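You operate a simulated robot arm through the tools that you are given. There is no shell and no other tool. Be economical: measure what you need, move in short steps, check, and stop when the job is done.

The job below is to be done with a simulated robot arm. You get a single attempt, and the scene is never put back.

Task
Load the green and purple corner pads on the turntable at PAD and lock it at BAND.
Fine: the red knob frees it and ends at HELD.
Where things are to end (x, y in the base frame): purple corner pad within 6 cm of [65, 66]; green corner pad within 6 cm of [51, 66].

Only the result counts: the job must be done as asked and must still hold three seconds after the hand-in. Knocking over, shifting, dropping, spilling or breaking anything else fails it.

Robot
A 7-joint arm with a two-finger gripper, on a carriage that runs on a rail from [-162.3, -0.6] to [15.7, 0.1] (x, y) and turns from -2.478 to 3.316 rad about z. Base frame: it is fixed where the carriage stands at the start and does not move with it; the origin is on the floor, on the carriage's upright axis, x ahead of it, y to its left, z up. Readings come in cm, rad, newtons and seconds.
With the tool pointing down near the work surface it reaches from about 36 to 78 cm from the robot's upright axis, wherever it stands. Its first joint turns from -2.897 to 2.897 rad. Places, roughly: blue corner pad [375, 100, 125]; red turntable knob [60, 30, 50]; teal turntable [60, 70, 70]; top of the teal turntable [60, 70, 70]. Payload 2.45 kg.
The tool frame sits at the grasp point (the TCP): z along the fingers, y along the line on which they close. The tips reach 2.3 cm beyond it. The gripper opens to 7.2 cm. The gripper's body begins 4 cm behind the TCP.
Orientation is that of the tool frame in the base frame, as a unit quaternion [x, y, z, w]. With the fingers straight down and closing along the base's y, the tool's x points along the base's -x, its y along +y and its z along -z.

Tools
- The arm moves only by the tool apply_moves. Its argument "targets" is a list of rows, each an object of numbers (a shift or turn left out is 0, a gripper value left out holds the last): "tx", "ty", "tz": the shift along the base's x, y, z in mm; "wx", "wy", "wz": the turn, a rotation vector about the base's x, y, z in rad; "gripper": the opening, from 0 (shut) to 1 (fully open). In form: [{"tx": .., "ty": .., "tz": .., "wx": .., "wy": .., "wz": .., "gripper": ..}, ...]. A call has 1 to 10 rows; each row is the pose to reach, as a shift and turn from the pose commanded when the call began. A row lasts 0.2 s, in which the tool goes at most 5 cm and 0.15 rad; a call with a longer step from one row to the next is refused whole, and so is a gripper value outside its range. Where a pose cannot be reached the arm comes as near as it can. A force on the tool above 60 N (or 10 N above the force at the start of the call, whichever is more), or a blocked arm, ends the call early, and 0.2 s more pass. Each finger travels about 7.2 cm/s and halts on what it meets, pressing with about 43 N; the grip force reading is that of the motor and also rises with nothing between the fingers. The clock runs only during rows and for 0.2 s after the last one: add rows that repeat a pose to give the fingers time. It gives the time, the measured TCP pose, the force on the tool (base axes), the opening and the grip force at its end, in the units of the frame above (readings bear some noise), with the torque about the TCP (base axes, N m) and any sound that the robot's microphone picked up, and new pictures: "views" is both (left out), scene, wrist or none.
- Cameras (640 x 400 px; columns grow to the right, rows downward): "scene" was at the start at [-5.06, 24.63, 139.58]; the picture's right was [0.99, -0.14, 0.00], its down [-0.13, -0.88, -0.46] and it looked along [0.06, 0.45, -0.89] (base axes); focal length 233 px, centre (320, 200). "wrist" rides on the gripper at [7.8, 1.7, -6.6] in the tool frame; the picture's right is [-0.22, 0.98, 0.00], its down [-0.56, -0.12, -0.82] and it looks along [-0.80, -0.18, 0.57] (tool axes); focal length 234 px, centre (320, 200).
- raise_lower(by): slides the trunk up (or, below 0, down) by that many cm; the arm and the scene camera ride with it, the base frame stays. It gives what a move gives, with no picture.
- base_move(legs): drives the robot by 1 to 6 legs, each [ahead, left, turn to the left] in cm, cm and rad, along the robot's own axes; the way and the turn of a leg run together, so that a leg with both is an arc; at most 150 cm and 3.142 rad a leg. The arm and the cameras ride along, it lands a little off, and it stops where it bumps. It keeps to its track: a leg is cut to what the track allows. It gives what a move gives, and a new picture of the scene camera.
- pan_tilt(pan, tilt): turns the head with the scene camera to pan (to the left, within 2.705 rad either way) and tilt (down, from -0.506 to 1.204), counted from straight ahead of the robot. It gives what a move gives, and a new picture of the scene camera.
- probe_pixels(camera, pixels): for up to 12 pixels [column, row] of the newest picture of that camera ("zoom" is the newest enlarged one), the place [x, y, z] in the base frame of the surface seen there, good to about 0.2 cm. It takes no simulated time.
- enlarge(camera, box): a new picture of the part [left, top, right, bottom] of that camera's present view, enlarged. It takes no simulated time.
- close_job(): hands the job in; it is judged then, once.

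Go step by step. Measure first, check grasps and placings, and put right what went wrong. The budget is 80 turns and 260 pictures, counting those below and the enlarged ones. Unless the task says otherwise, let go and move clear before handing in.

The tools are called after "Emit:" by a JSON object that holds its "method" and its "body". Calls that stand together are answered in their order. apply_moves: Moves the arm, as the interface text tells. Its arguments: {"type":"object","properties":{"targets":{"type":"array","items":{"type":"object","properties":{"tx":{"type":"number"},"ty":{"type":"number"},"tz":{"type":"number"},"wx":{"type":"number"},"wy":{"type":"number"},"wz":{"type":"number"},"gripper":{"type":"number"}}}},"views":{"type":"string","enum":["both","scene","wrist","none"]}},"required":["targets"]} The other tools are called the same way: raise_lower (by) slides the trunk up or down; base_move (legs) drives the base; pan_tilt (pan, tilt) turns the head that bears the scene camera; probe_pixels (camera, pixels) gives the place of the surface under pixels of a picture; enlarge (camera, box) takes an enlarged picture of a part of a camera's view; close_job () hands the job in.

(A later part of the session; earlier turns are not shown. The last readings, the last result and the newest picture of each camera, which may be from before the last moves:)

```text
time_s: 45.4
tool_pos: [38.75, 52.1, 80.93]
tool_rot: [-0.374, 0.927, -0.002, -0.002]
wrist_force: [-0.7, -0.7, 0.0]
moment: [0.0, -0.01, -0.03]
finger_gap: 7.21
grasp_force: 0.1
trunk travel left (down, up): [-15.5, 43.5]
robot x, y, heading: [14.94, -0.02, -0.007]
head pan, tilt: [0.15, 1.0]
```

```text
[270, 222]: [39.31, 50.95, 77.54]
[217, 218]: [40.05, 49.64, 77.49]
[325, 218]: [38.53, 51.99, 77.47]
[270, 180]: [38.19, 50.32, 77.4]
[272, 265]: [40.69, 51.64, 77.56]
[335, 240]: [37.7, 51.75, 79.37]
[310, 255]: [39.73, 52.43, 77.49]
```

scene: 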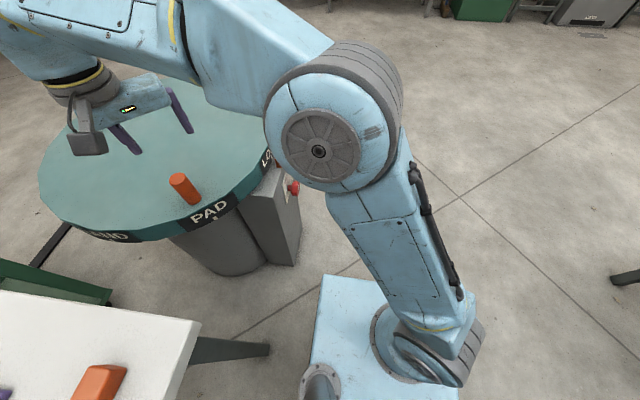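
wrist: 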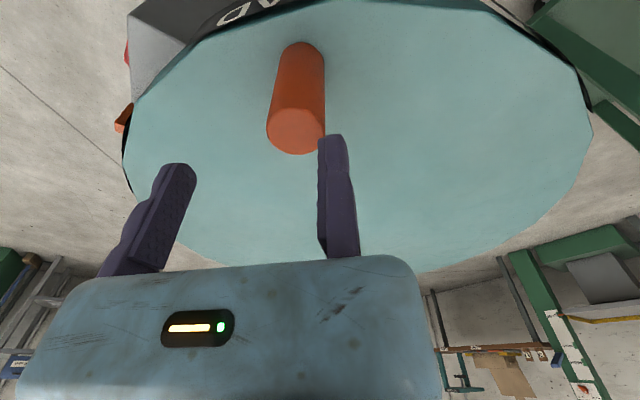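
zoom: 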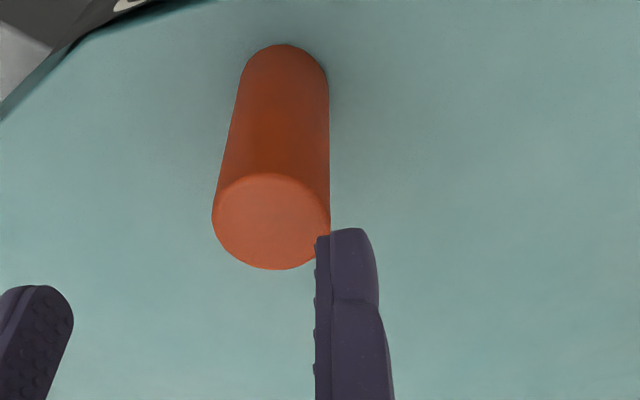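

Peg centre is (39.4, 50.9), radius 1.4. I'll shift 7 mm off and descend.

Emit:
{"method": "apply_moves", "body": {"targets": [{"tx": -6, "ty": 4}, {"tx": -6, "ty": 4, "tz": -25}, {"tx": -6, "ty": 4, "tz": -50}, {"tx": -6, "ty": 4, "tz": -66}], "views": "wrist"}}

```text
time_s: 46.4
tool_pos: [38.14, 52.47, 74.4]
tool_rot: [-0.374, 0.928, -0.002, -0.001]
wrist_force: [-0.3, -0.8, 0.1]
moment: [0.01, 0.02, -0.02]
finger_gap: 7.18
grasp_force: 0.0
trunk travel left (down, up): [-15.5, 43.5]
robot x, y, heading: [14.72, -0.07, -0.011]
head pan, tilt: [0.15, 1.0]
```

wrist: 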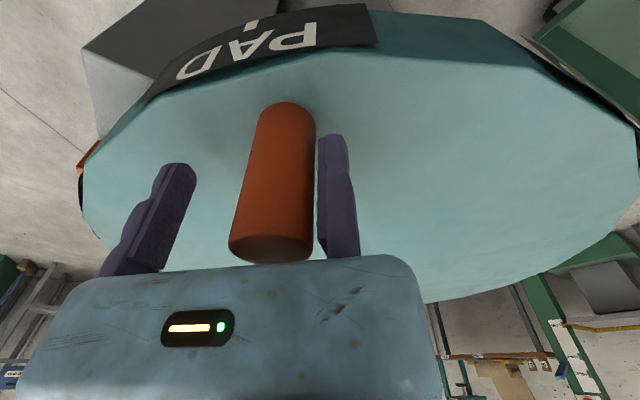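

The peg sits between the jaws, clear. I'll close to a light straddle and swing the table 45° ccw along the arc about (58, 68).

Emit:
{"method": "apply_moves", "body": {"targets": [{"tx": 3.5, "ty": -3.6, "gripper": 0.6}, {"tx": 3.5, "ty": -3.6, "gripper": 0.42}, {"tx": 3.5, "ty": -3.6, "gripper": 0.42}, {"tx": 14, "ty": -16, "wz": 0.065}, {"tx": 26, "ty": -27.7, "wz": 0.131}], "views": "both"}}

```text
time_s: 47.6
tool_pos: [40.82, 49.68, 74.44]
tool_rot: [-0.433, 0.901, -0.001, -0.002]
wrist_force: [-0.8, 0.7, 3.1]
moment: [0.62, 1.13, -0.22]
finger_gap: 3.16
grasp_force: 44.3
trunk travel left (down, up): [-15.5, 43.5]
robot x, y, heading: [14.34, 0.09, -0.008]
head pan, tilt: [0.15, 1.0]
```

scene: 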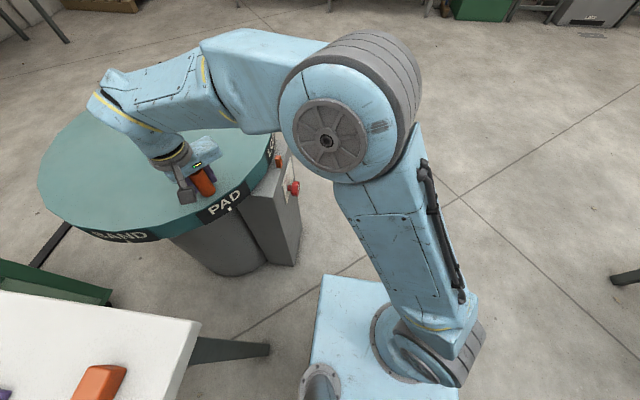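
wrist: 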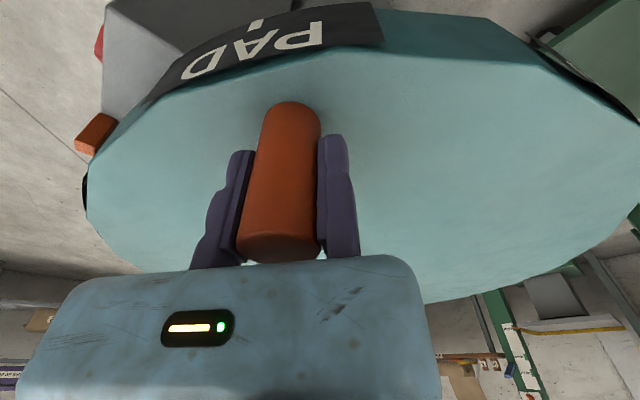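

The table follows with low forces (peg gripped at 3.16 cm). I'll continue the arc.

Emit:
{"method": "apply_moves", "body": {"targets": [{"tx": 12.5, "ty": -10.8, "wz": 0.065}, {"tx": 25.3, "ty": -21, "wz": 0.131}, {"tx": 39, "ty": -30.2, "wz": 0.196}, {"tx": 53.2, "ty": -38.4, "wz": 0.262}, {"tx": 68, "ty": -45.7, "wz": 0.327}, {"tx": 83.2, "ty": -52.1, "wz": 0.393}, {"tx": 98.7, "ty": -57.2, "wz": 0.458}, {"tx": 114.6, "ty": -61.7, "wz": 0.523}, {"tx": 130.6, "ty": -65, "wz": 0.589}, {"tx": 147.1, "ty": -67.2, "wz": 0.654}], "views": "both"}}

Emit:
{"method": "enlarge", "body": {"camera": "scene", "box": [200, 100, 320, 220]}}

```text
time_s: 49.8
tool_pos: [55.59, 42.79, 74.26]
tool_rot: [-0.699, 0.715, -0.003, 0.0]
wrist_force: [0.0, -16.1, 9.0]
moment: [-0.51, 2.1, -0.39]
finger_gap: 3.12
grasp_force: 45.0
trunk travel left (down, up): [-15.5, 43.5]
robot x, y, heading: [14.49, -0.27, -0.005]
head pan, tilt: [0.15, 1.0]
```

scene: 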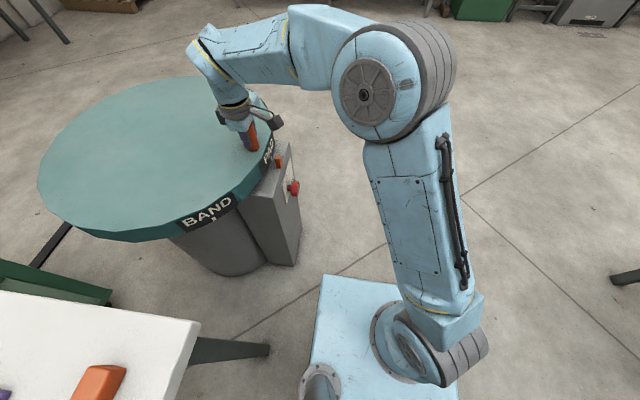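
wrist: 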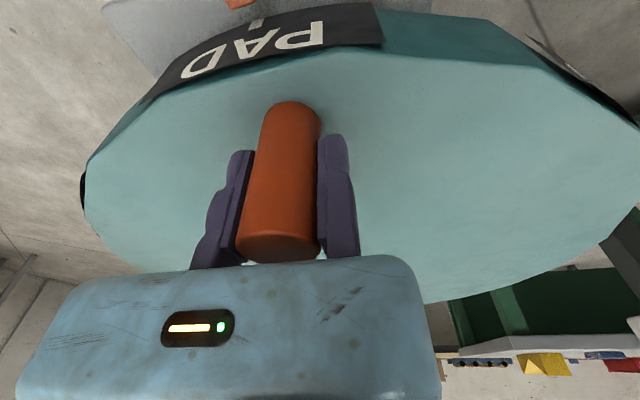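

```text
3.33 times, centred on (260, 160) of scene
```

zoom: 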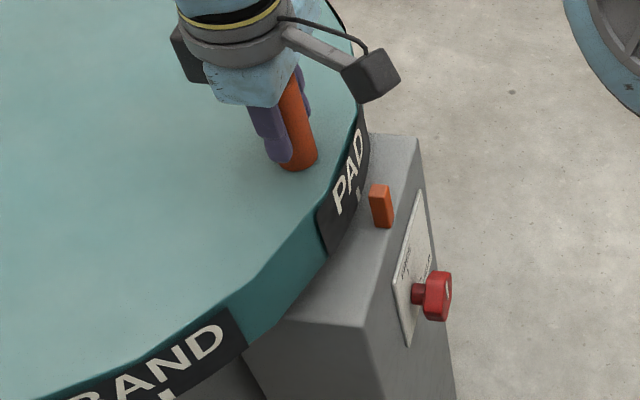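

PAD has come to the pointer; I'll check the fine alignment of tick and pointer.

Emit:
{"method": "enlarge", "body": {"camera": "wrist", "box": [200, 0, 320, 80]}}

Emit:
{"method": "probe_pixels", "body": {"camera": "wrist", "pixels": [[257, 22], [255, 27], [258, 18], [240, 3], [228, 3], [252, 3]]}}

```text
5.00 times, centred on (260, 40) of wrist
```

zoom: 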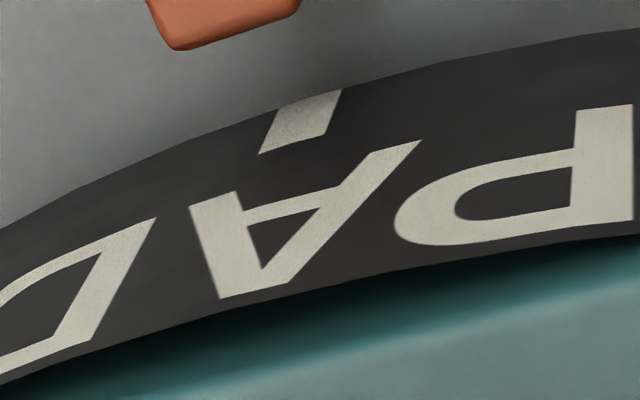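

```text
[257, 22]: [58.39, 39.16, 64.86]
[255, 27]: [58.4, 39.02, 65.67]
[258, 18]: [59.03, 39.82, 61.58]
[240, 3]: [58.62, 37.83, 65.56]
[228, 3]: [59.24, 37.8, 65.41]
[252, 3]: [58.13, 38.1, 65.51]
```

Tick 58.4 vs pointer 58.6: aligned within 0.3 cm. I'll release the peg, rise clear and go back toward the white table.

Emit:
{"method": "apply_moves", "body": {"targets": [{"gripper": 0.7}, {"gripper": 1, "tx": -3}, {"tx": -4}, {"tx": -4, "tz": 30}, {"tx": -4, "tz": 75}, {"tx": -4, "tz": 120}, {"tx": -4, "tz": 165}, {"tx": -4, "tz": 210}], "views": "wrist"}}

Emit:
{"method": "probe_pixels", "body": {"camera": "wrist", "pixels": [[320, 60]]}}

Emit:
{"method": "base_move", "body": {"legs": [[-22, 0, 0]]}}

Emit:
{"method": "pan_tilt", "body": {"pan": 1.35, "tilt": 0.8}}

```text
time_s: 51.6
tool_pos: [54.99, 42.99, 95.06]
tool_rot: [-0.7, 0.714, -0.002, -0.001]
wrist_force: [0.4, 0.1, 0.3]
moment: [0.0, -0.01, 0.01]
finger_gap: 7.19
grasp_force: 0.1
trunk travel left (down, up): [-15.5, 43.5]
robot x, y, heading: [14.82, 0.01, -0.012]
head pan, tilt: [0.15, 1.0]
```

wrist: 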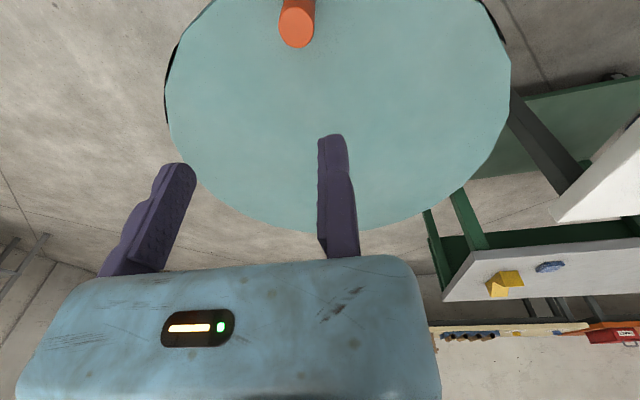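

```text
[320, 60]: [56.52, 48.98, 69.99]
```

```text
time_s: 53.3
tool_pos: [32.86, 42.95, 95.11]
tool_rot: [-0.699, 0.715, -0.002, -0.001]
wrist_force: [0.1, -0.1, 0.2]
moment: [0.04, -0.05, 0.01]
finger_gap: 7.21
grasp_force: 0.0
trunk travel left (down, up): [-15.5, 43.5]
robot x, y, heading: [-7.75, 0.03, -0.01]
head pan, tilt: [0.15, 1.0]
```

scene: 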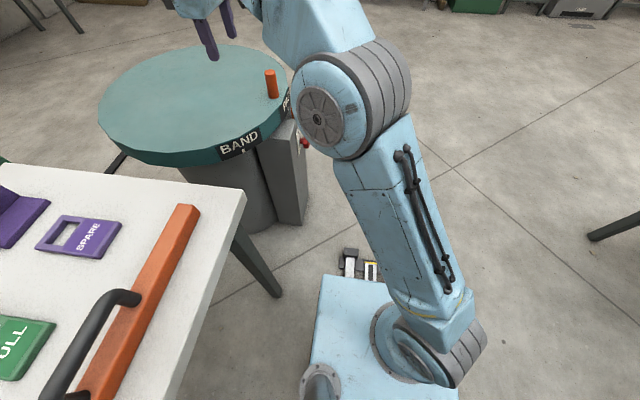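

```text
time_s: 54.7
tool_pos: [32.85, 42.86, 95.13]
tool_rot: [-0.7, 0.714, -0.003, -0.001]
wrist_force: [0.2, -0.8, -0.4]
moment: [-0.01, 0.01, 0.0]
finger_gap: 7.2
grasp_force: 0.0
trunk travel left (down, up): [-15.5, 43.5]
robot x, y, heading: [-7.3, 0.05, -0.008]
head pan, tilt: [1.349, 0.799]
```

scene: 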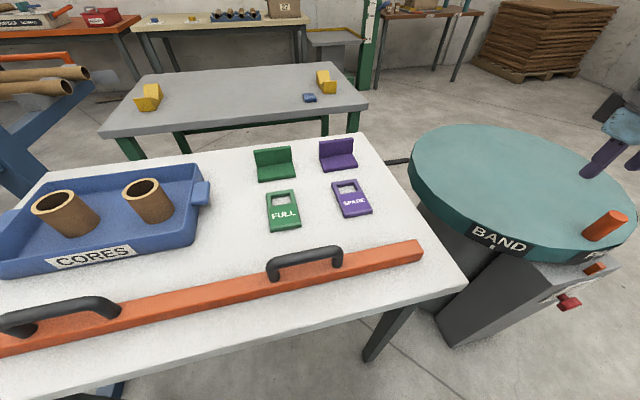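

A clear view of both pads at (275,163) and (338,155). I'll enlarge and probe their shape.

Emit:
{"method": "enlarge", "body": {"camera": "scene", "box": [240, 130, 370, 240]}}

Emit:
{"method": "probe_pixels", "body": {"camera": "scene", "pixels": [[255, 152], [291, 149], [257, 180], [296, 176], [275, 169], [320, 143], [353, 141], [325, 171], [357, 167], [340, 161], [305, 175], [275, 158]]}}

```text
3.64 times, centred on (305, 185) of scene
```

zoom: 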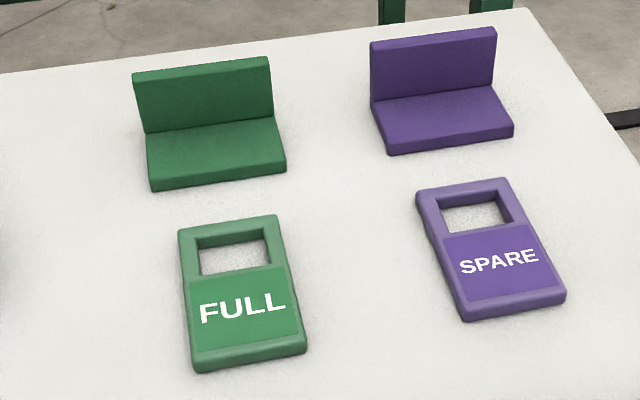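

```text
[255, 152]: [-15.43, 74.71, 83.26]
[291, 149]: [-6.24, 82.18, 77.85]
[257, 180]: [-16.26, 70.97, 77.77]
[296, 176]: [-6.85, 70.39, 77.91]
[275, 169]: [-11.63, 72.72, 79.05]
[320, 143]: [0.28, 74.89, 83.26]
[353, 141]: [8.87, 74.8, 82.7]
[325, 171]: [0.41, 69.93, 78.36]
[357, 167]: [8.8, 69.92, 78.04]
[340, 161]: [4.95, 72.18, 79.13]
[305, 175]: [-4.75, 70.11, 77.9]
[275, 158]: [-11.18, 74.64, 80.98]
```

Pads: L-shaped, 8.7 cm wide, base 1.2 thick, wall front face at y≈74.7, top ≈83.3. I'll probe the walls finely for yaw and thickness.

Emit:
{"method": "probe_pixels", "body": {"camera": "zoom", "pixels": [[150, 110], [262, 100], [200, 68], [200, 72], [140, 76], [265, 62], [385, 80], [485, 70], [430, 38], [375, 46], [490, 33], [150, 180]]}}

Emit:
{"method": "enlarge", "body": {"camera": "scene", "box": [245, 135, 305, 190]}}

```text
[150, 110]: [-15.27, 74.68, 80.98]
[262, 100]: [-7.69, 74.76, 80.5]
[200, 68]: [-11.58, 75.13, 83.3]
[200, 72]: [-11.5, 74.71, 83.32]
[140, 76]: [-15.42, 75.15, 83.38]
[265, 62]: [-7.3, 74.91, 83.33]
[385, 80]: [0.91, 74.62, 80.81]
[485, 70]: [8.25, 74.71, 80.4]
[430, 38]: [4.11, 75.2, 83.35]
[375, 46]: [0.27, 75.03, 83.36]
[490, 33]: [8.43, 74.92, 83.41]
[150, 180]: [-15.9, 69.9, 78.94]
```

```text
7.27 times, centred on (275, 162) of scene
```

zoom: 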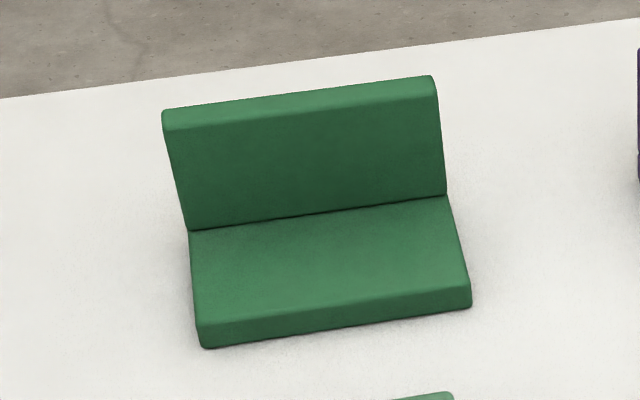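

Walls lie along x, thickness ≈1.2, top z 83.35. I'll bring the tool over the green pad with the fixed jaw in front of its wall (tool y → −y).

Emit:
{"method": "apply_moves", "body": {"targets": [{"tx": -37, "ty": 26, "tz": 20, "wz": 0.13}, {"tx": -74, "ty": 52, "tz": 40, "wz": 0.26}, {"tx": -111, "ty": 78, "tz": 40, "wz": 0.39}, {"tx": -148, "ty": 104, "tz": 40, "wz": 0.52}, {"tx": -185, "ty": 130, "tz": 40, "wz": 0.65}, {"tx": -222, "ty": 156, "tz": 40, "wz": 0.79}, {"tx": -259, "ty": 182, "tz": 40, "wz": 0.92}, {"tx": -296, "ty": 208, "tz": 40, "wz": 1.06}, {"tx": -333, "ty": 234, "tz": 40, "wz": 1.19}, {"tx": -370, "ty": 262, "tz": 40, "wz": 1.33}], "views": "none"}}

Emit:
{"method": "apply_moves", "body": {"targets": [{"tx": -37, "ty": 25, "wz": 0.13}, {"tx": -72, "ty": 50, "wz": 0.26}, {"tx": -72, "ty": 50, "wz": 0.26, "tz": -30}, {"tx": -72, "ty": 50, "wz": 0.26, "tz": -60}]}}

```text
time_s: 56.9
tool_pos: [-5.98, 59.63, 91.4]
tool_rot: [0.989, -0.145, 0.001, 0.003]
wrist_force: [3.6, 1.5, -2.0]
moment: [-0.09, 0.17, -0.03]
finger_gap: 7.22
grasp_force: 0.0
out of reach, approached as far as the arm can: row 2, 3, 4, 5, 6, 7, 8, 9, 10
trunk travel left (down, up): [-15.5, 43.5]
robot x, y, heading: [-7.5, -0.25, -0.01]
head pan, tilt: [1.349, 0.799]
```

```text
time_s: 57.9
tool_pos: [-12.47, 62.84, 84.68]
tool_rot: [1.0, 0.0, 0.002, 0.0]
wrist_force: [-0.9, -0.6, -1.7]
moment: [-0.02, -0.04, 0.0]
finger_gap: 7.21
grasp_force: 0.0
out of reach, approached as far as the arm can: row 1, 2, 3, 4
trunk travel left (down, up): [-15.5, 43.5]
robot x, y, heading: [-7.46, 0.12, -0.007]
head pan, tilt: [1.349, 0.799]
```

scene: 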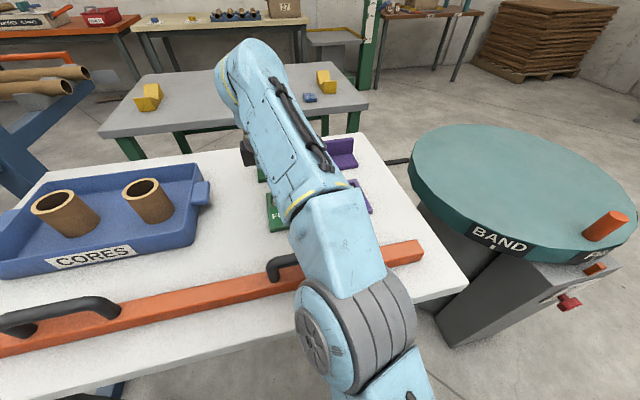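
wrist: 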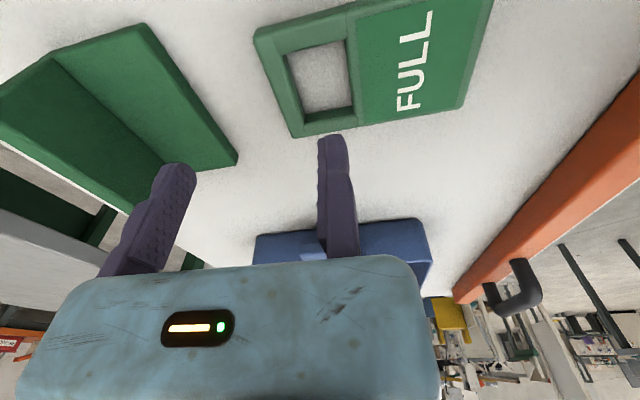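

The trunk is too low for that reach. I'll raise it, then continue from there.

Emit:
{"method": "raise_lower", "body": {"by": 20}}

Emit:
{"method": "apply_moves", "body": {"targets": [{"tx": 6, "ty": 40}, {"tx": 12, "ty": 80}, {"tx": 12, "ty": 114}, {"tx": 12, "ty": 114, "tz": -40}, {"tx": 12, "ty": 114, "tz": -80}]}}

```text
time_s: 60.1
tool_pos: [-12.44, 62.77, 104.83]
tool_rot: [1.0, -0.001, 0.003, -0.001]
wrist_force: [1.5, 0.1, -0.5]
moment: [0.01, 0.01, 0.01]
finger_gap: 7.15
grasp_force: 0.1
trunk travel left (down, up): [-35.5, 23.5]
robot x, y, heading: [-7.29, -0.24, -0.008]
head pan, tilt: [1.349, 0.799]
```

```text
time_s: 61.3
tool_pos: [-10.77, 67.04, 97.31]
tool_rot: [1.0, 0.0, 0.003, -0.001]
wrist_force: [0.1, -0.6, 0.4]
moment: [-0.01, -0.01, 0.01]
finger_gap: 7.22
grasp_force: 0.1
out of reach, approached as far as the arm can: row 1, 2, 3, 4, 5
trunk travel left (down, up): [-35.5, 23.5]
robot x, y, heading: [-7.71, -0.17, -0.011]
head pan, tilt: [1.349, 0.799]
```

scene: 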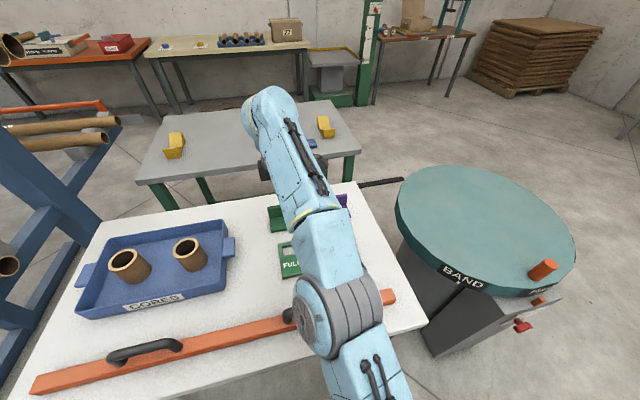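
wrist: 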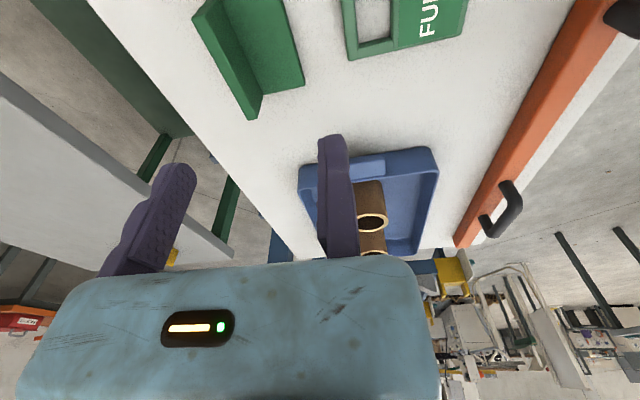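

Reach grows with the arm lower relative to the trunk; I'll raise the trunk 18 cm more and retry.

Emit:
{"method": "raise_lower", "body": {"by": 18}}

Emit:
{"method": "apply_moves", "body": {"targets": [{"tx": -3, "tz": -45}, {"tx": -6, "tz": -85}, {"tx": -6, "ty": 30, "tz": -110}, {"tx": -6, "ty": 60, "tz": -140}, {"tx": -6, "ty": 72, "tz": -180}, {"tx": -6, "ty": 72, "tz": -210}]}}

```text
time_s: 63.3
tool_pos: [-10.85, 66.98, 115.25]
tool_rot: [1.0, -0.001, 0.002, 0.0]
wrist_force: [1.4, -0.9, 0.1]
moment: [-0.03, 0.01, 0.03]
finger_gap: 7.19
grasp_force: 0.0
trunk travel left (down, up): [-53.5, 5.5]
robot x, y, heading: [-7.54, -0.32, -0.008]
head pan, tilt: [1.349, 0.799]
```

```text
time_s: 64.7
tool_pos: [-12.34, 72.23, 94.36]
tool_rot: [1.0, 0.0, 0.003, 0.0]
wrist_force: [0.1, 0.2, -1.4]
moment: [-0.03, -0.01, -0.02]
finger_gap: 7.18
grasp_force: 0.0
out of reach, approached as far as the arm can: row 4, 5, 6
trunk travel left (down, up): [-53.5, 5.5]
robot x, y, heading: [-7.45, -0.01, -0.012]
head pan, tilt: [1.349, 0.799]
```

scene: 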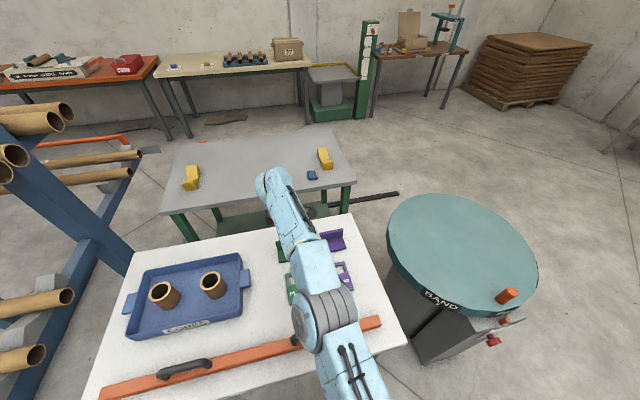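
wrist: 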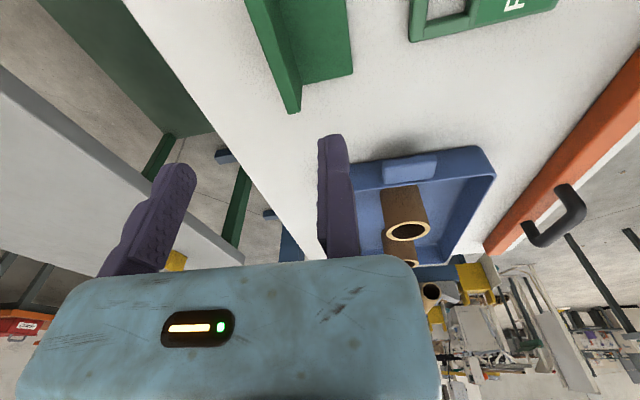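

Nearly there: TCP (-12.3, 72.2, 94.4). Going lower extends the reach; I'll descend partway and check.

Emit:
{"method": "apply_moves", "body": {"targets": [{"tx": 0, "tz": -30}, {"tx": 0, "tz": -60}, {"tx": 0, "tz": -80}, {"tz": -80}], "views": "wrist"}}

```text
time_s: 65.7
tool_pos: [-12.52, 72.14, 86.47]
tool_rot: [1.0, -0.002, 0.002, -0.002]
wrist_force: [0.6, -0.2, 0.4]
moment: [0.05, 0.0, -0.03]
finger_gap: 7.24
grasp_force: 0.0
trunk travel left (down, up): [-53.5, 5.5]
robot x, y, heading: [-7.55, 0.03, -0.011]
head pan, tilt: [1.349, 0.799]
```

wrist: 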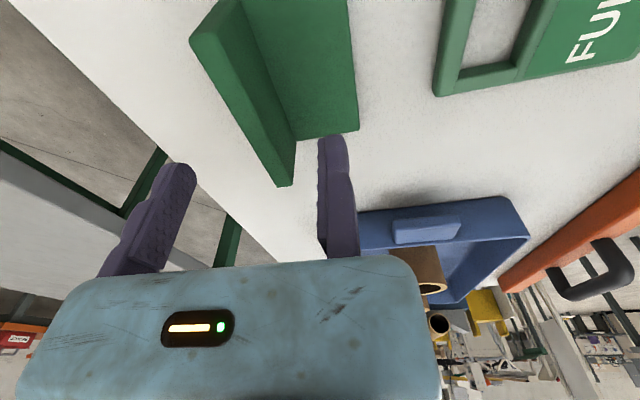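

It's no longer limited here. I'll shift to (-11.4, 74.2) at this height, then check.

Emit:
{"method": "apply_moves", "body": {"targets": [{"tx": 11, "ty": 12}, {"tx": 11, "ty": 20}, {"tx": 11, "ty": 20}], "views": "wrist"}}

Emit:
{"method": "probe_pixels", "body": {"camera": "wrist", "pixels": [[335, 145], [338, 200], [290, 60], [270, 100]]}}

```text
time_s: 66.5
tool_pos: [-11.59, 72.4, 86.61]
tool_rot: [1.0, -0.001, 0.003, 0.0]
wrist_force: [0.5, 0.5, 0.7]
moment: [0.03, 0.0, -0.04]
finger_gap: 7.2
grasp_force: 0.0
out of reach, approached as far as the arm can: row 1, 2, 3
trunk travel left (down, up): [-53.5, 5.5]
robot x, y, heading: [-7.41, -0.16, -0.01]
head pan, tilt: [1.349, 0.799]
```

wrist: 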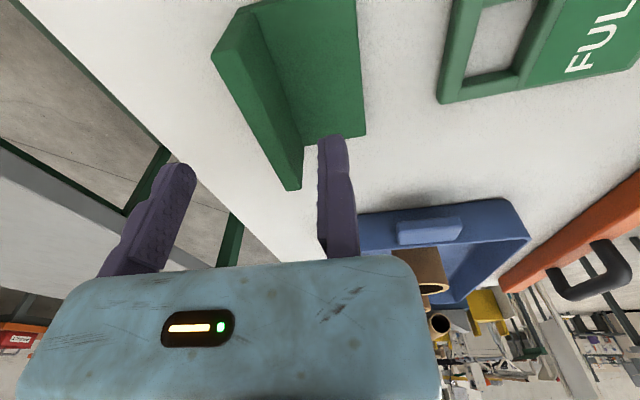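

```text
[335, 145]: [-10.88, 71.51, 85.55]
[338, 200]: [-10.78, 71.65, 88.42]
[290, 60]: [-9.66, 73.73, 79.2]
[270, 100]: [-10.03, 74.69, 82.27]
```

The reach ends at ~72.5 cm, short of the 78 quoted, so the arm's shoulder may not be on the turning axis. I'll look down at the carriage to find where the arm is mounted.

Emit:
{"method": "pan_tilt", "body": {"pan": 0.15, "tilt": 1.204}}

```text
time_s: 67.9
tool_pos: [-11.55, 72.63, 86.6]
tool_rot: [1.0, -0.001, 0.003, 0.0]
wrist_force: [0.9, 0.7, -1.0]
moment: [-0.02, 0.0, -0.01]
finger_gap: 7.18
grasp_force: 0.1
trunk travel left (down, up): [-53.5, 5.5]
robot x, y, heading: [-7.84, -0.21, -0.008]
head pan, tilt: [0.15, 1.201]
```

scene: 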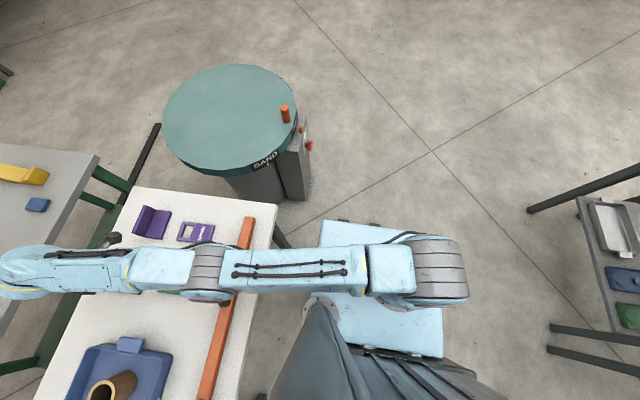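

Emit:
{"method": "probe_pixels", "body": {"camera": "scene", "pixels": [[435, 260], [440, 300], [462, 270], [390, 270], [205, 270], [30, 272], [330, 225], [438, 350], [360, 330], [320, 298]]}}

```text
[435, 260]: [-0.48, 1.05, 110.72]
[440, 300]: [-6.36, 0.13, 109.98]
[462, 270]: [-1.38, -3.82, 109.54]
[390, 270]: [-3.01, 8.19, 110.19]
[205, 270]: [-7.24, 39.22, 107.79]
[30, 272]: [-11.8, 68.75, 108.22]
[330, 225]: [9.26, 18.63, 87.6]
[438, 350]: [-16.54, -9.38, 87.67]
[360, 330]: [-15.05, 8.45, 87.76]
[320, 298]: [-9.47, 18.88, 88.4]
```

The shoulder sits a few cm ahead of the carriage's axis, so facing the table gains reach. I'll swing the tool to the robot's front at height, then turn the carriage left.

Emit:
{"method": "apply_moves", "body": {"targets": [{"tx": 5, "ty": -10, "tz": 45, "wz": -0.05}, {"tx": 20, "ty": -30, "tz": 85, "wz": -0.1}, {"tx": 53, "ty": -60, "tz": 100, "wz": -0.17}, {"tx": 86, "ty": -92, "tz": 100, "wz": -0.25}, {"tx": 120, "ty": -124, "tz": 100, "wz": -0.33}, {"tx": 155, "ty": -156, "tz": 100, "wz": -0.41}, {"tx": 190, "ty": -188, "tz": 100, "wz": -0.5}, {"tx": 225, "ty": -220, "tz": 100, "wz": -0.58}, {"tx": 260, "ty": -252, "tz": 100, "wz": -0.68}, {"tx": 295, "ty": -284, "tz": 100, "wz": -0.78}], "views": "none"}}

Emit:
{"method": "apply_moves", "body": {"targets": [{"tx": 25, "ty": -40, "wz": -0.08}, {"tx": 50, "ty": -80, "wz": -0.16}, {"tx": 75, "ty": -120, "wz": -0.24}, {"tx": 100, "ty": -160, "wz": -0.32}, {"tx": 125, "ty": -202, "wz": -0.4}, {"tx": 150, "ty": -244, "wz": -0.48}, {"tx": 175, "ty": -286, "wz": -0.56}, {"tx": 195, "ty": -330, "wz": -0.64}, {"tx": 210, "ty": -375, "wz": -0.72}, {"tx": 220, "ty": -420, "wz": -0.78}], "views": "none"}}

Emit:
{"method": "base_move", "body": {"legs": [[0, 0, 1.57]]}}

```text
time_s: 70.1
tool_pos: [27.32, 65.71, 100.84]
tool_rot: [0.924, -0.381, 0.003, 0.0]
wrist_force: [0.8, 0.6, -0.2]
moment: [0.04, 0.01, -0.02]
finger_gap: 7.19
grasp_force: 0.0
out of reach, approached as far as the arm can: row 1, 2, 3, 4, 5, 6, 7, 8, 9, 10
trunk travel left (down, up): [-53.5, 5.5]
robot x, y, heading: [-7.79, 0.37, -0.015]
head pan, tilt: [0.15, 1.201]
```

```text
time_s: 72.3
tool_pos: [62.95, 29.9, 104.57]
tool_rot: [0.71, -0.704, 0.003, 0.001]
wrist_force: [0.3, 0.3, 0.4]
moment: [0.01, -0.01, -0.01]
finger_gap: 7.2
grasp_force: 0.0
out of reach, approached as far as the arm can: row 1, 2, 3, 4, 5, 6, 7, 8, 9, 10
trunk travel left (down, up): [-53.5, 5.5]
robot x, y, heading: [-7.15, 0.35, -0.011]
head pan, tilt: [0.15, 1.201]
```

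```text
time_s: 76.6
tool_pos: [-39.51, 69.36, 104.53]
tool_rot: [1.0, 0.02, 0.003, -0.001]
wrist_force: [0.2, 0.3, 0.2]
moment: [0.03, 0.0, -0.01]
finger_gap: 7.2
grasp_force: 0.1
trunk travel left (down, up): [-53.5, 5.5]
robot x, y, heading: [-7.8, 0.29, 1.586]
head pan, tilt: [0.15, 1.201]
```

scene: 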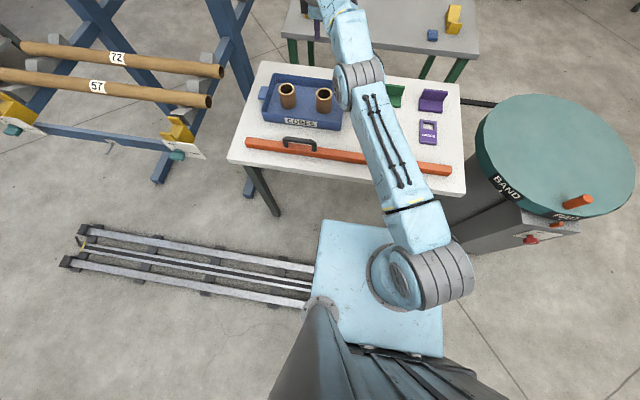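

The arm got stretched straight (radius constant ≈73 cm) and didn't retract—an elbow singularity. I'll command a slow retraction toward the shoulder and see whether it bends.

Emit:
{"method": "apply_moves", "body": {"targets": [{"tx": 10, "ty": -20}, {"tx": 20, "ty": -40}, {"tx": 30, "ty": -60}, {"tx": 40, "ty": -80}, {"tx": 50, "ty": -100}, {"tx": 60, "ty": -120}, {"tx": 70, "ty": -140}, {"tx": 80, "ty": -160}, {"tx": 90, "ty": -180}, {"tx": 90, "ty": -180}], "views": "scene"}}

```text
time_s: 78.8
tool_pos: [-39.12, 67.72, 109.87]
tool_rot: [1.0, 0.02, 0.003, -0.001]
wrist_force: [0.0, 0.1, 0.3]
moment: [0.01, 0.01, 0.03]
finger_gap: 7.24
grasp_force: 0.0
out of reach, approached as far as the arm can: row 1, 2, 3, 4, 5, 6, 7, 8, 9, 10
trunk travel left (down, up): [-53.5, 5.5]
robot x, y, heading: [-7.28, -0.45, 1.59]
head pan, tilt: [0.15, 1.201]
```

scene: 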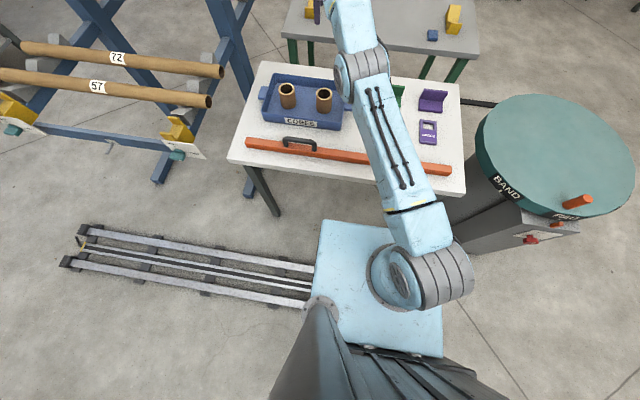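

It only slid along the sphere. I'll try retracting together with a tool tilt (tips outward), which forces the wrist inward and the elbow to bend.

Emit:
{"method": "apply_moves", "body": {"targets": [{"tz": 10, "ty": -10, "wx": 0.14}, {"tz": 20, "ty": -20, "wx": 0.28}, {"tz": 30, "ty": -40, "wx": 0.42}, {"tz": 40, "ty": -60, "wx": 0.56}, {"tz": 50, "ty": -80, "wx": 0.7}, {"tz": 60, "ty": -110, "wx": 0.7}, {"tz": 60, "ty": -150, "wx": 0.7}, {"tz": 60, "ty": -190, "wx": 0.7}, {"tz": 60, "ty": -230, "wx": 0.7}, {"tz": 60, "ty": -230, "wx": 0.7}], "views": "scene"}}

```text
time_s: 81.0
tool_pos: [-55.3, 59.48, 127.5]
tool_rot: [0.939, 0.017, 0.01, -0.344]
wrist_force: [-0.1, 0.0, 0.2]
moment: [-0.03, -0.01, 0.03]
finger_gap: 7.19
grasp_force: 0.0
out of reach, approached as far as the arm can: row 1, 2, 3, 4, 5, 6, 7, 8, 9, 10
trunk travel left (down, up): [-53.5, 5.5]
robot x, y, heading: [-7.52, -0.27, 1.585]
head pan, tilt: [0.15, 1.201]
```

scene: 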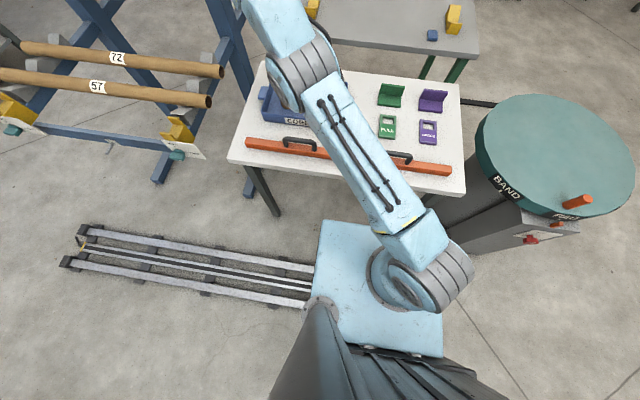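

The last joint has probably wound past its range, twisting the rest of the arm. I'll undo the tilt and unwind the tool about z the other way while staying high.

Emit:
{"method": "apply_moves", "body": {"targets": [{"wx": -0.14, "tx": 30}, {"wx": -0.28, "tx": 60}, {"wx": -0.42, "tx": 90}, {"wx": -0.56, "tx": 120}, {"wx": -0.7, "tx": 150}, {"wx": -0.7, "tx": 180}], "views": "none"}}

Emit:
{"method": "apply_moves", "body": {"targets": [{"wz": -0.14, "tx": 20}, {"wz": -0.28, "tx": 40}, {"wz": -0.42, "tx": 60}, {"wz": -0.56, "tx": 80}, {"wz": -0.7, "tx": 100}, {"wz": -0.84, "tx": 120}, {"wz": -0.98, "tx": 140}, {"wz": -1.12, "tx": 160}, {"wz": -1.26, "tx": 180}, {"wz": -1.4, "tx": 200}], "views": "scene"}}

```text
time_s: 82.4
tool_pos: [-37.49, 59.52, 127.58]
tool_rot: [1.0, 0.019, 0.001, -0.002]
wrist_force: [-1.3, -0.1, -1.1]
moment: [-0.04, 0.0, 0.01]
finger_gap: 7.19
grasp_force: 0.1
out of reach, approached as far as the arm can: row 3, 4, 5
trunk travel left (down, up): [-53.5, 5.5]
robot x, y, heading: [-7.53, 0.06, 1.589]
head pan, tilt: [0.15, 1.201]
```

```text
time_s: 84.6
tool_pos: [-17.41, 59.39, 127.83]
tool_rot: [0.776, -0.63, 0.002, 0.001]
wrist_force: [-0.4, 0.0, 0.7]
moment: [0.04, -0.03, -0.02]
finger_gap: 7.2
grasp_force: 0.1
trunk travel left (down, up): [-53.5, 5.5]
robot x, y, heading: [-7.31, -0.38, 1.586]
head pan, tilt: [0.15, 1.201]
```

scene: 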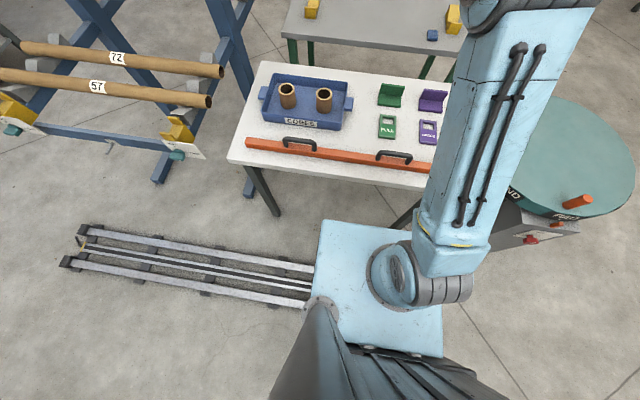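

The elbow has bent and the arm responds fully again. I'll keep unwinding to tool y=+y (fixed jaw behind the wall) and come over the green pad, checking reach.

Emit:
{"method": "apply_moves", "body": {"targets": [{"wz": -0.14, "tz": -20}, {"wz": -0.28, "tz": -40}, {"wz": -0.42, "tz": -70}, {"wz": -0.56, "tz": -100}, {"wz": -0.7, "tz": -130, "tx": 10}, {"wz": -0.84, "tz": -160, "tx": 20}, {"wz": -0.98, "tz": -190, "tx": 30}, {"wz": -1.12, "tz": -220, "tx": 40}, {"wz": -1.26, "tz": -240, "tx": 50}, {"wz": -1.4, "tz": -260, "tx": 60}], "views": "none"}}

Emit:
{"method": "apply_moves", "body": {"targets": [{"wz": -0.13, "ty": 40}, {"wz": -0.26, "ty": 80}, {"wz": -0.377, "ty": 120}, {"wz": -0.377, "ty": 145}, {"wz": -0.377, "ty": 168}, {"wz": -0.377, "ty": 168}], "views": "both"}}

```text
time_s: 86.8
tool_pos: [-11.33, 59.65, 101.72]
tool_rot: [-0.188, 0.982, -0.001, -0.002]
wrist_force: [-0.8, 0.2, 0.0]
moment: [-0.02, -0.04, -0.01]
finger_gap: 7.19
grasp_force: 0.0
trunk travel left (down, up): [-53.5, 5.5]
robot x, y, heading: [-7.46, 0.36, 1.599]
head pan, tilt: [0.15, 1.201]
```

```text
time_s: 88.2
tool_pos: [-11.41, 76.43, 101.6]
tool_rot: [-0.002, 1.0, -0.001, -0.003]
wrist_force: [0.2, -0.3, -0.3]
moment: [0.02, -0.02, -0.04]
finger_gap: 7.22
grasp_force: 0.0
trunk travel left (down, up): [-53.5, 5.5]
robot x, y, heading: [-7.19, 0.2, 1.587]
head pan, tilt: [0.15, 1.201]
```

scene: 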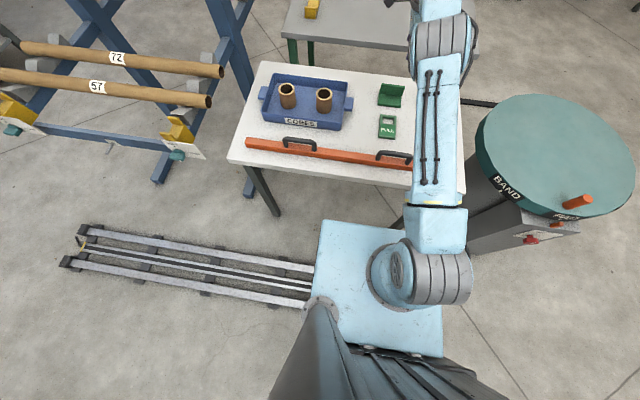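
wrist: 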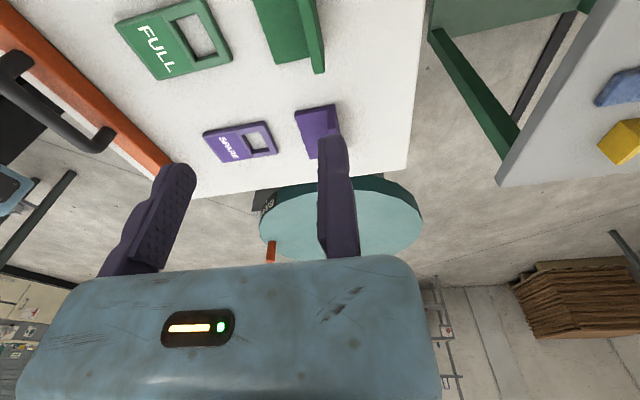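

Now in full reach at (-11.4, 76.4). I'll descend to z≈88 and check clearance to the wall.

Emit:
{"method": "apply_moves", "body": {"targets": [{"tz": -40}, {"tz": -80}, {"tz": -110}, {"tz": -136}, {"tz": -136}], "views": "wrist"}}

Emit:
{"method": "probe_pixels", "body": {"camera": "wrist", "pixels": [[338, 150], [325, 170], [180, 190], [300, 100], [312, 100]]}}

```text
time_s: 89.4
tool_pos: [-11.4, 76.35, 88.12]
tool_rot: [-0.002, 1.0, -0.001, -0.002]
wrist_force: [0.1, 0.4, 0.4]
moment: [0.0, -0.03, -0.03]
finger_gap: 7.2
grasp_force: 0.0
trunk travel left (down, up): [-53.5, 5.5]
robot x, y, heading: [-7.57, -0.04, 1.592]
head pan, tilt: [0.15, 1.201]
```

wrist: 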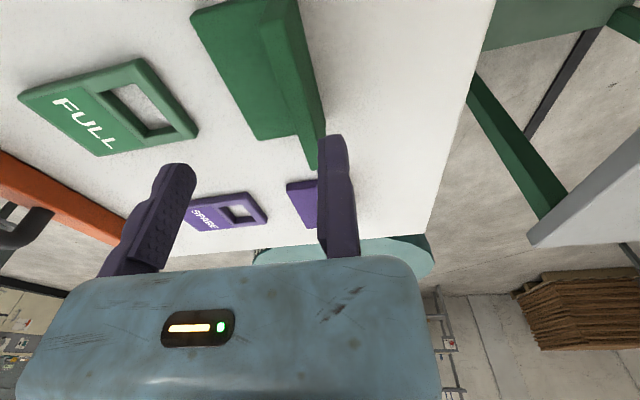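

```text
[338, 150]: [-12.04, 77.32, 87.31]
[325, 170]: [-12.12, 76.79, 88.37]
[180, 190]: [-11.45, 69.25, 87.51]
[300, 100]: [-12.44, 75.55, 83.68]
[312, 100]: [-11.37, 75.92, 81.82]
```

The fixed jaw is ~0.5 cm behind the wall's back face (75.9). I'll descend and close on the wall.

Emit:
{"method": "apply_moves", "body": {"targets": [{"tz": -30}, {"tz": -61}, {"tz": -61, "ty": -3, "gripper": 0.6}, {"tz": -61, "ty": -3, "gripper": 0.3}, {"tz": -61, "ty": -3, "gripper": 0.1}, {"tz": -61, "ty": -3, "gripper": 0.05}, {"tz": -61, "ty": -3, "gripper": 0.05}], "views": "wrist"}}

```text
time_s: 91.0
tool_pos: [-11.32, 76.14, 82.2]
tool_rot: [-0.001, 1.0, -0.001, -0.003]
wrist_force: [-0.4, 0.0, 0.0]
moment: [0.04, 0.03, 0.01]
finger_gap: 1.06
grasp_force: 37.5
trunk travel left (down, up): [-53.5, 5.5]
robot x, y, heading: [-7.38, -0.04, 1.59]
head pan, tilt: [0.15, 1.201]
```

wrist: 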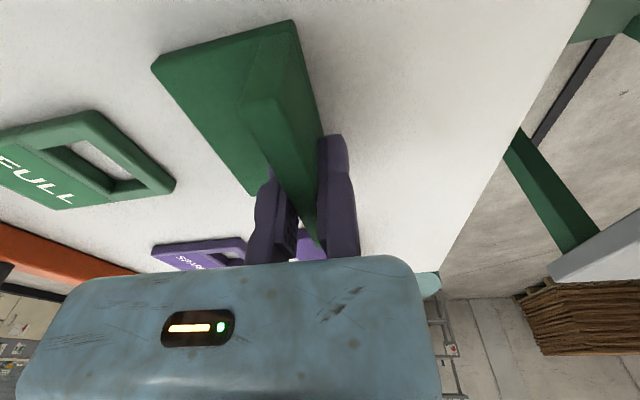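

Gripped at 1.06 cm with 37 N. I'll lift, retract, and drive the carriage to the turntable end of the rail.

Emit:
{"method": "apply_moves", "body": {"targets": [{"tz": 20}, {"tz": 60}, {"tz": 100, "ty": -20}, {"tz": 130, "ty": -60}, {"tz": 140, "ty": -105}, {"tz": 140, "ty": -150}, {"tz": 140, "ty": -180}], "views": "wrist"}}

Emit:
{"method": "base_move", "body": {"legs": [[0, -23, 0]]}}

```text
time_s: 92.6
tool_pos: [-11.49, 58.09, 96.25]
tool_rot: [-0.002, 1.0, -0.001, -0.004]
wrist_force: [1.2, 0.7, -0.3]
moment: [0.02, 0.02, -0.01]
finger_gap: 1.1
grasp_force: 37.8
trunk travel left (down, up): [-53.5, 5.5]
robot x, y, heading: [-7.62, -0.09, 1.588]
head pan, tilt: [0.15, 1.201]
```

wrist: 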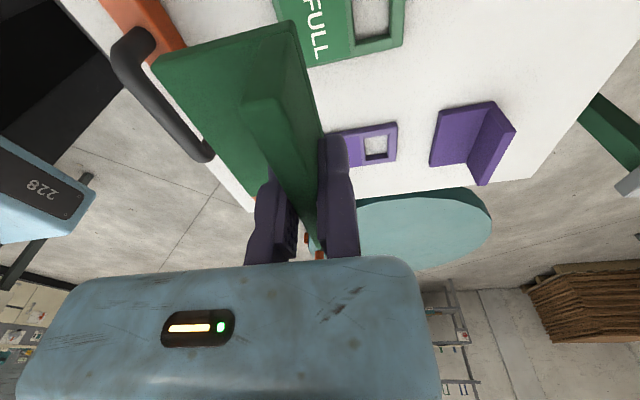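

```text
time_s: 94.3
tool_pos: [11.12, 58.21, 96.21]
tool_rot: [-0.004, 1.0, -0.002, -0.003]
wrist_force: [1.1, -0.1, -0.2]
moment: [0.03, 0.03, -0.02]
finger_gap: 1.05
grasp_force: 38.0
trunk travel left (down, up): [-53.5, 5.5]
robot x, y, heading: [15.53, 0.25, 1.598]
head pan, tilt: [0.15, 1.201]
```

scene: 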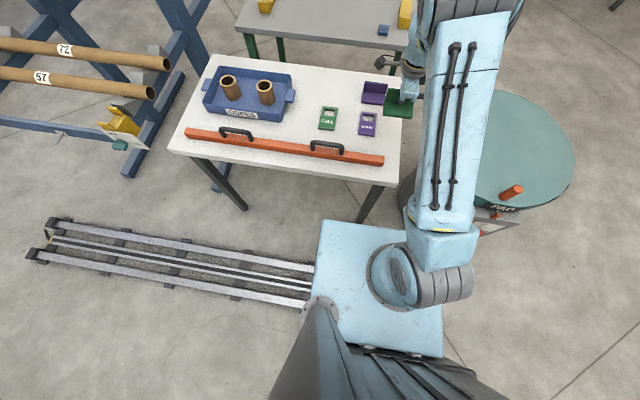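

Base at x=15.5, pad held. I'll carry it over the turntable, turning the tool by −π on the way.

Emit:
{"method": "apply_moves", "body": {"targets": [{"tx": 18, "wz": -0.145}, {"tx": 36, "wz": -0.29}, {"tx": 54, "wz": -0.435}, {"tx": 72, "wz": -0.58}, {"tx": 90, "wz": -0.725}, {"tx": 108, "wz": -0.87}, {"tx": 126, "wz": -1.015}, {"tx": 144, "wz": -1.16}, {"tx": 162, "wz": -1.305}, {"tx": 180, "wz": -1.45}], "views": "none"}}

Emit:
{"method": "apply_moves", "body": {"targets": [{"tx": 18, "wz": -0.145}, {"tx": 36, "wz": -0.29}, {"tx": 54, "wz": -0.435}, {"tx": 72, "wz": -0.58}, {"tx": 90, "wz": -0.725}, {"tx": 108, "wz": -0.87}, {"tx": 126, "wz": -1.015}, {"tx": 144, "wz": -1.16}, {"tx": 162, "wz": -1.305}, {"tx": 180, "wz": -1.45}], "views": "both"}}

```text
time_s: 96.5
tool_pos: [29.23, 58.31, 96.04]
tool_rot: [0.661, 0.75, 0.001, -0.003]
wrist_force: [0.5, -0.2, -0.2]
moment: [0.0, 0.02, -0.03]
finger_gap: 1.08
grasp_force: 37.6
trunk travel left (down, up): [-53.5, 5.5]
robot x, y, heading: [15.31, 0.0, 1.598]
head pan, tilt: [0.15, 1.201]
```

```text
time_s: 98.8
tool_pos: [47.07, 58.29, 96.28]
tool_rot: [0.992, 0.124, 0.002, -0.001]
wrist_force: [0.6, 0.1, -0.1]
moment: [0.01, -0.01, 0.01]
finger_gap: 1.06
grasp_force: 37.6
trunk travel left (down, up): [-53.5, 5.5]
robot x, y, heading: [15.07, 0.06, 1.598]
head pan, tilt: [0.15, 1.201]
```

scene: 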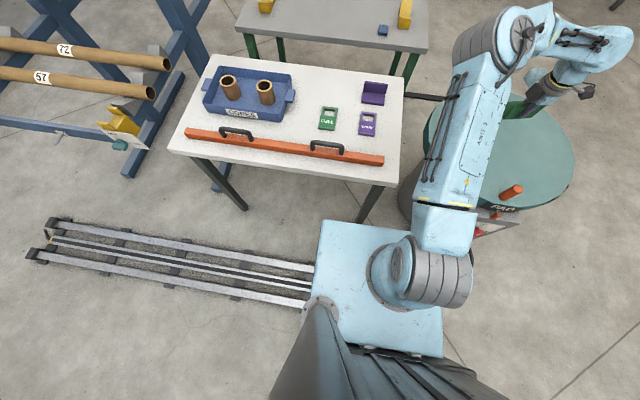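
wrist: 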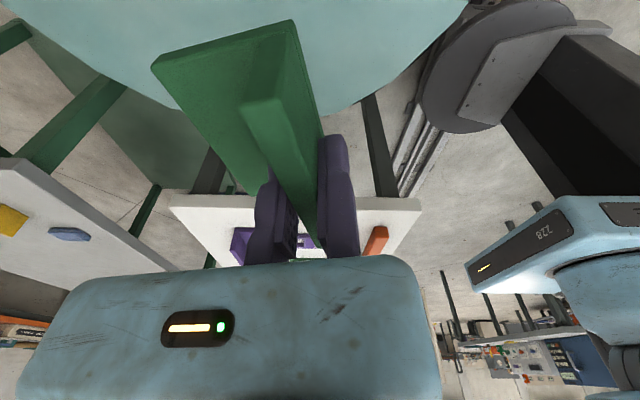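

Nearly turned. I'll lower the trunk 8 cm for reach, finish the turn, and move over the green pad's spot (TCP 51, 67.5).

Emit:
{"method": "raise_lower", "body": {"by": -8}}

Emit:
{"method": "apply_moves", "body": {"targets": [{"tx": 15, "ty": 30, "wz": -0.125}, {"tx": 30, "ty": 65, "wz": -0.249}, {"tx": 39, "ty": 92, "wz": -0.249}, {"tx": 39, "ty": 92, "wz": -0.249, "tz": -40}, {"tx": 39, "ty": 92, "wz": -0.249, "tz": -80}, {"tx": 39, "ty": 92, "wz": -0.249, "tz": -110}, {"tx": 39, "ty": 92, "wz": -0.249, "tz": -110}], "views": "both"}}

```text
time_s: 99.9
tool_pos: [47.07, 58.23, 88.27]
tool_rot: [0.992, 0.126, 0.003, -0.002]
wrist_force: [-0.2, 0.4, -0.1]
moment: [-0.04, 0.02, 0.01]
finger_gap: 1.06
grasp_force: 38.2
trunk travel left (down, up): [-45.5, 13.5]
robot x, y, heading: [15.16, -0.04, 1.592]
head pan, tilt: [0.15, 1.201]
```

```text
time_s: 101.5
tool_pos: [50.94, 67.29, 78.25]
tool_rot: [1.0, 0.001, 0.002, -0.001]
wrist_force: [-0.1, -1.0, -0.4]
moment: [0.0, 0.03, -0.02]
finger_gap: 1.05
grasp_force: 37.9
out of reach, approached as far as the arm can: row 6, 7
trunk travel left (down, up): [-45.5, 13.5]
robot x, y, heading: [15.03, 0.41, 1.597]
head pan, tilt: [0.15, 1.201]
```

scene: 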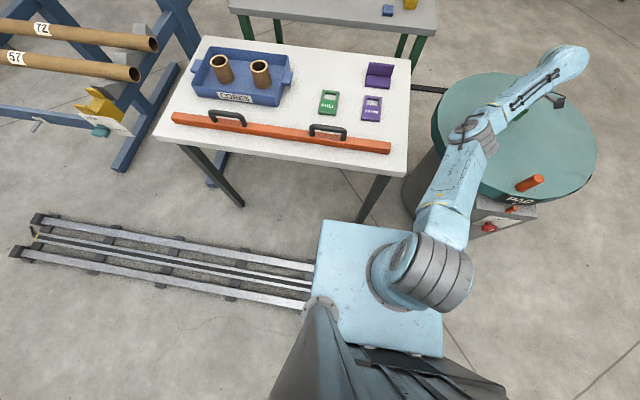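
wrist: 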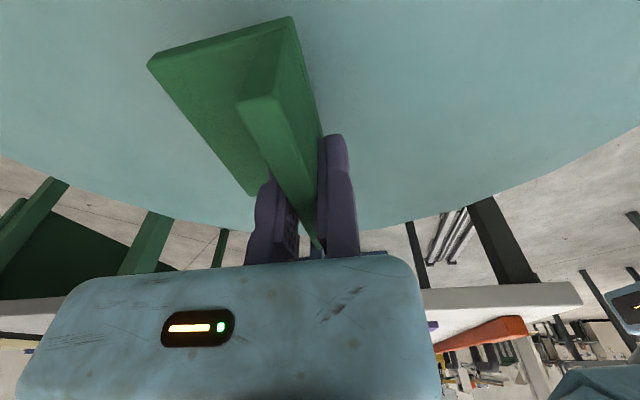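

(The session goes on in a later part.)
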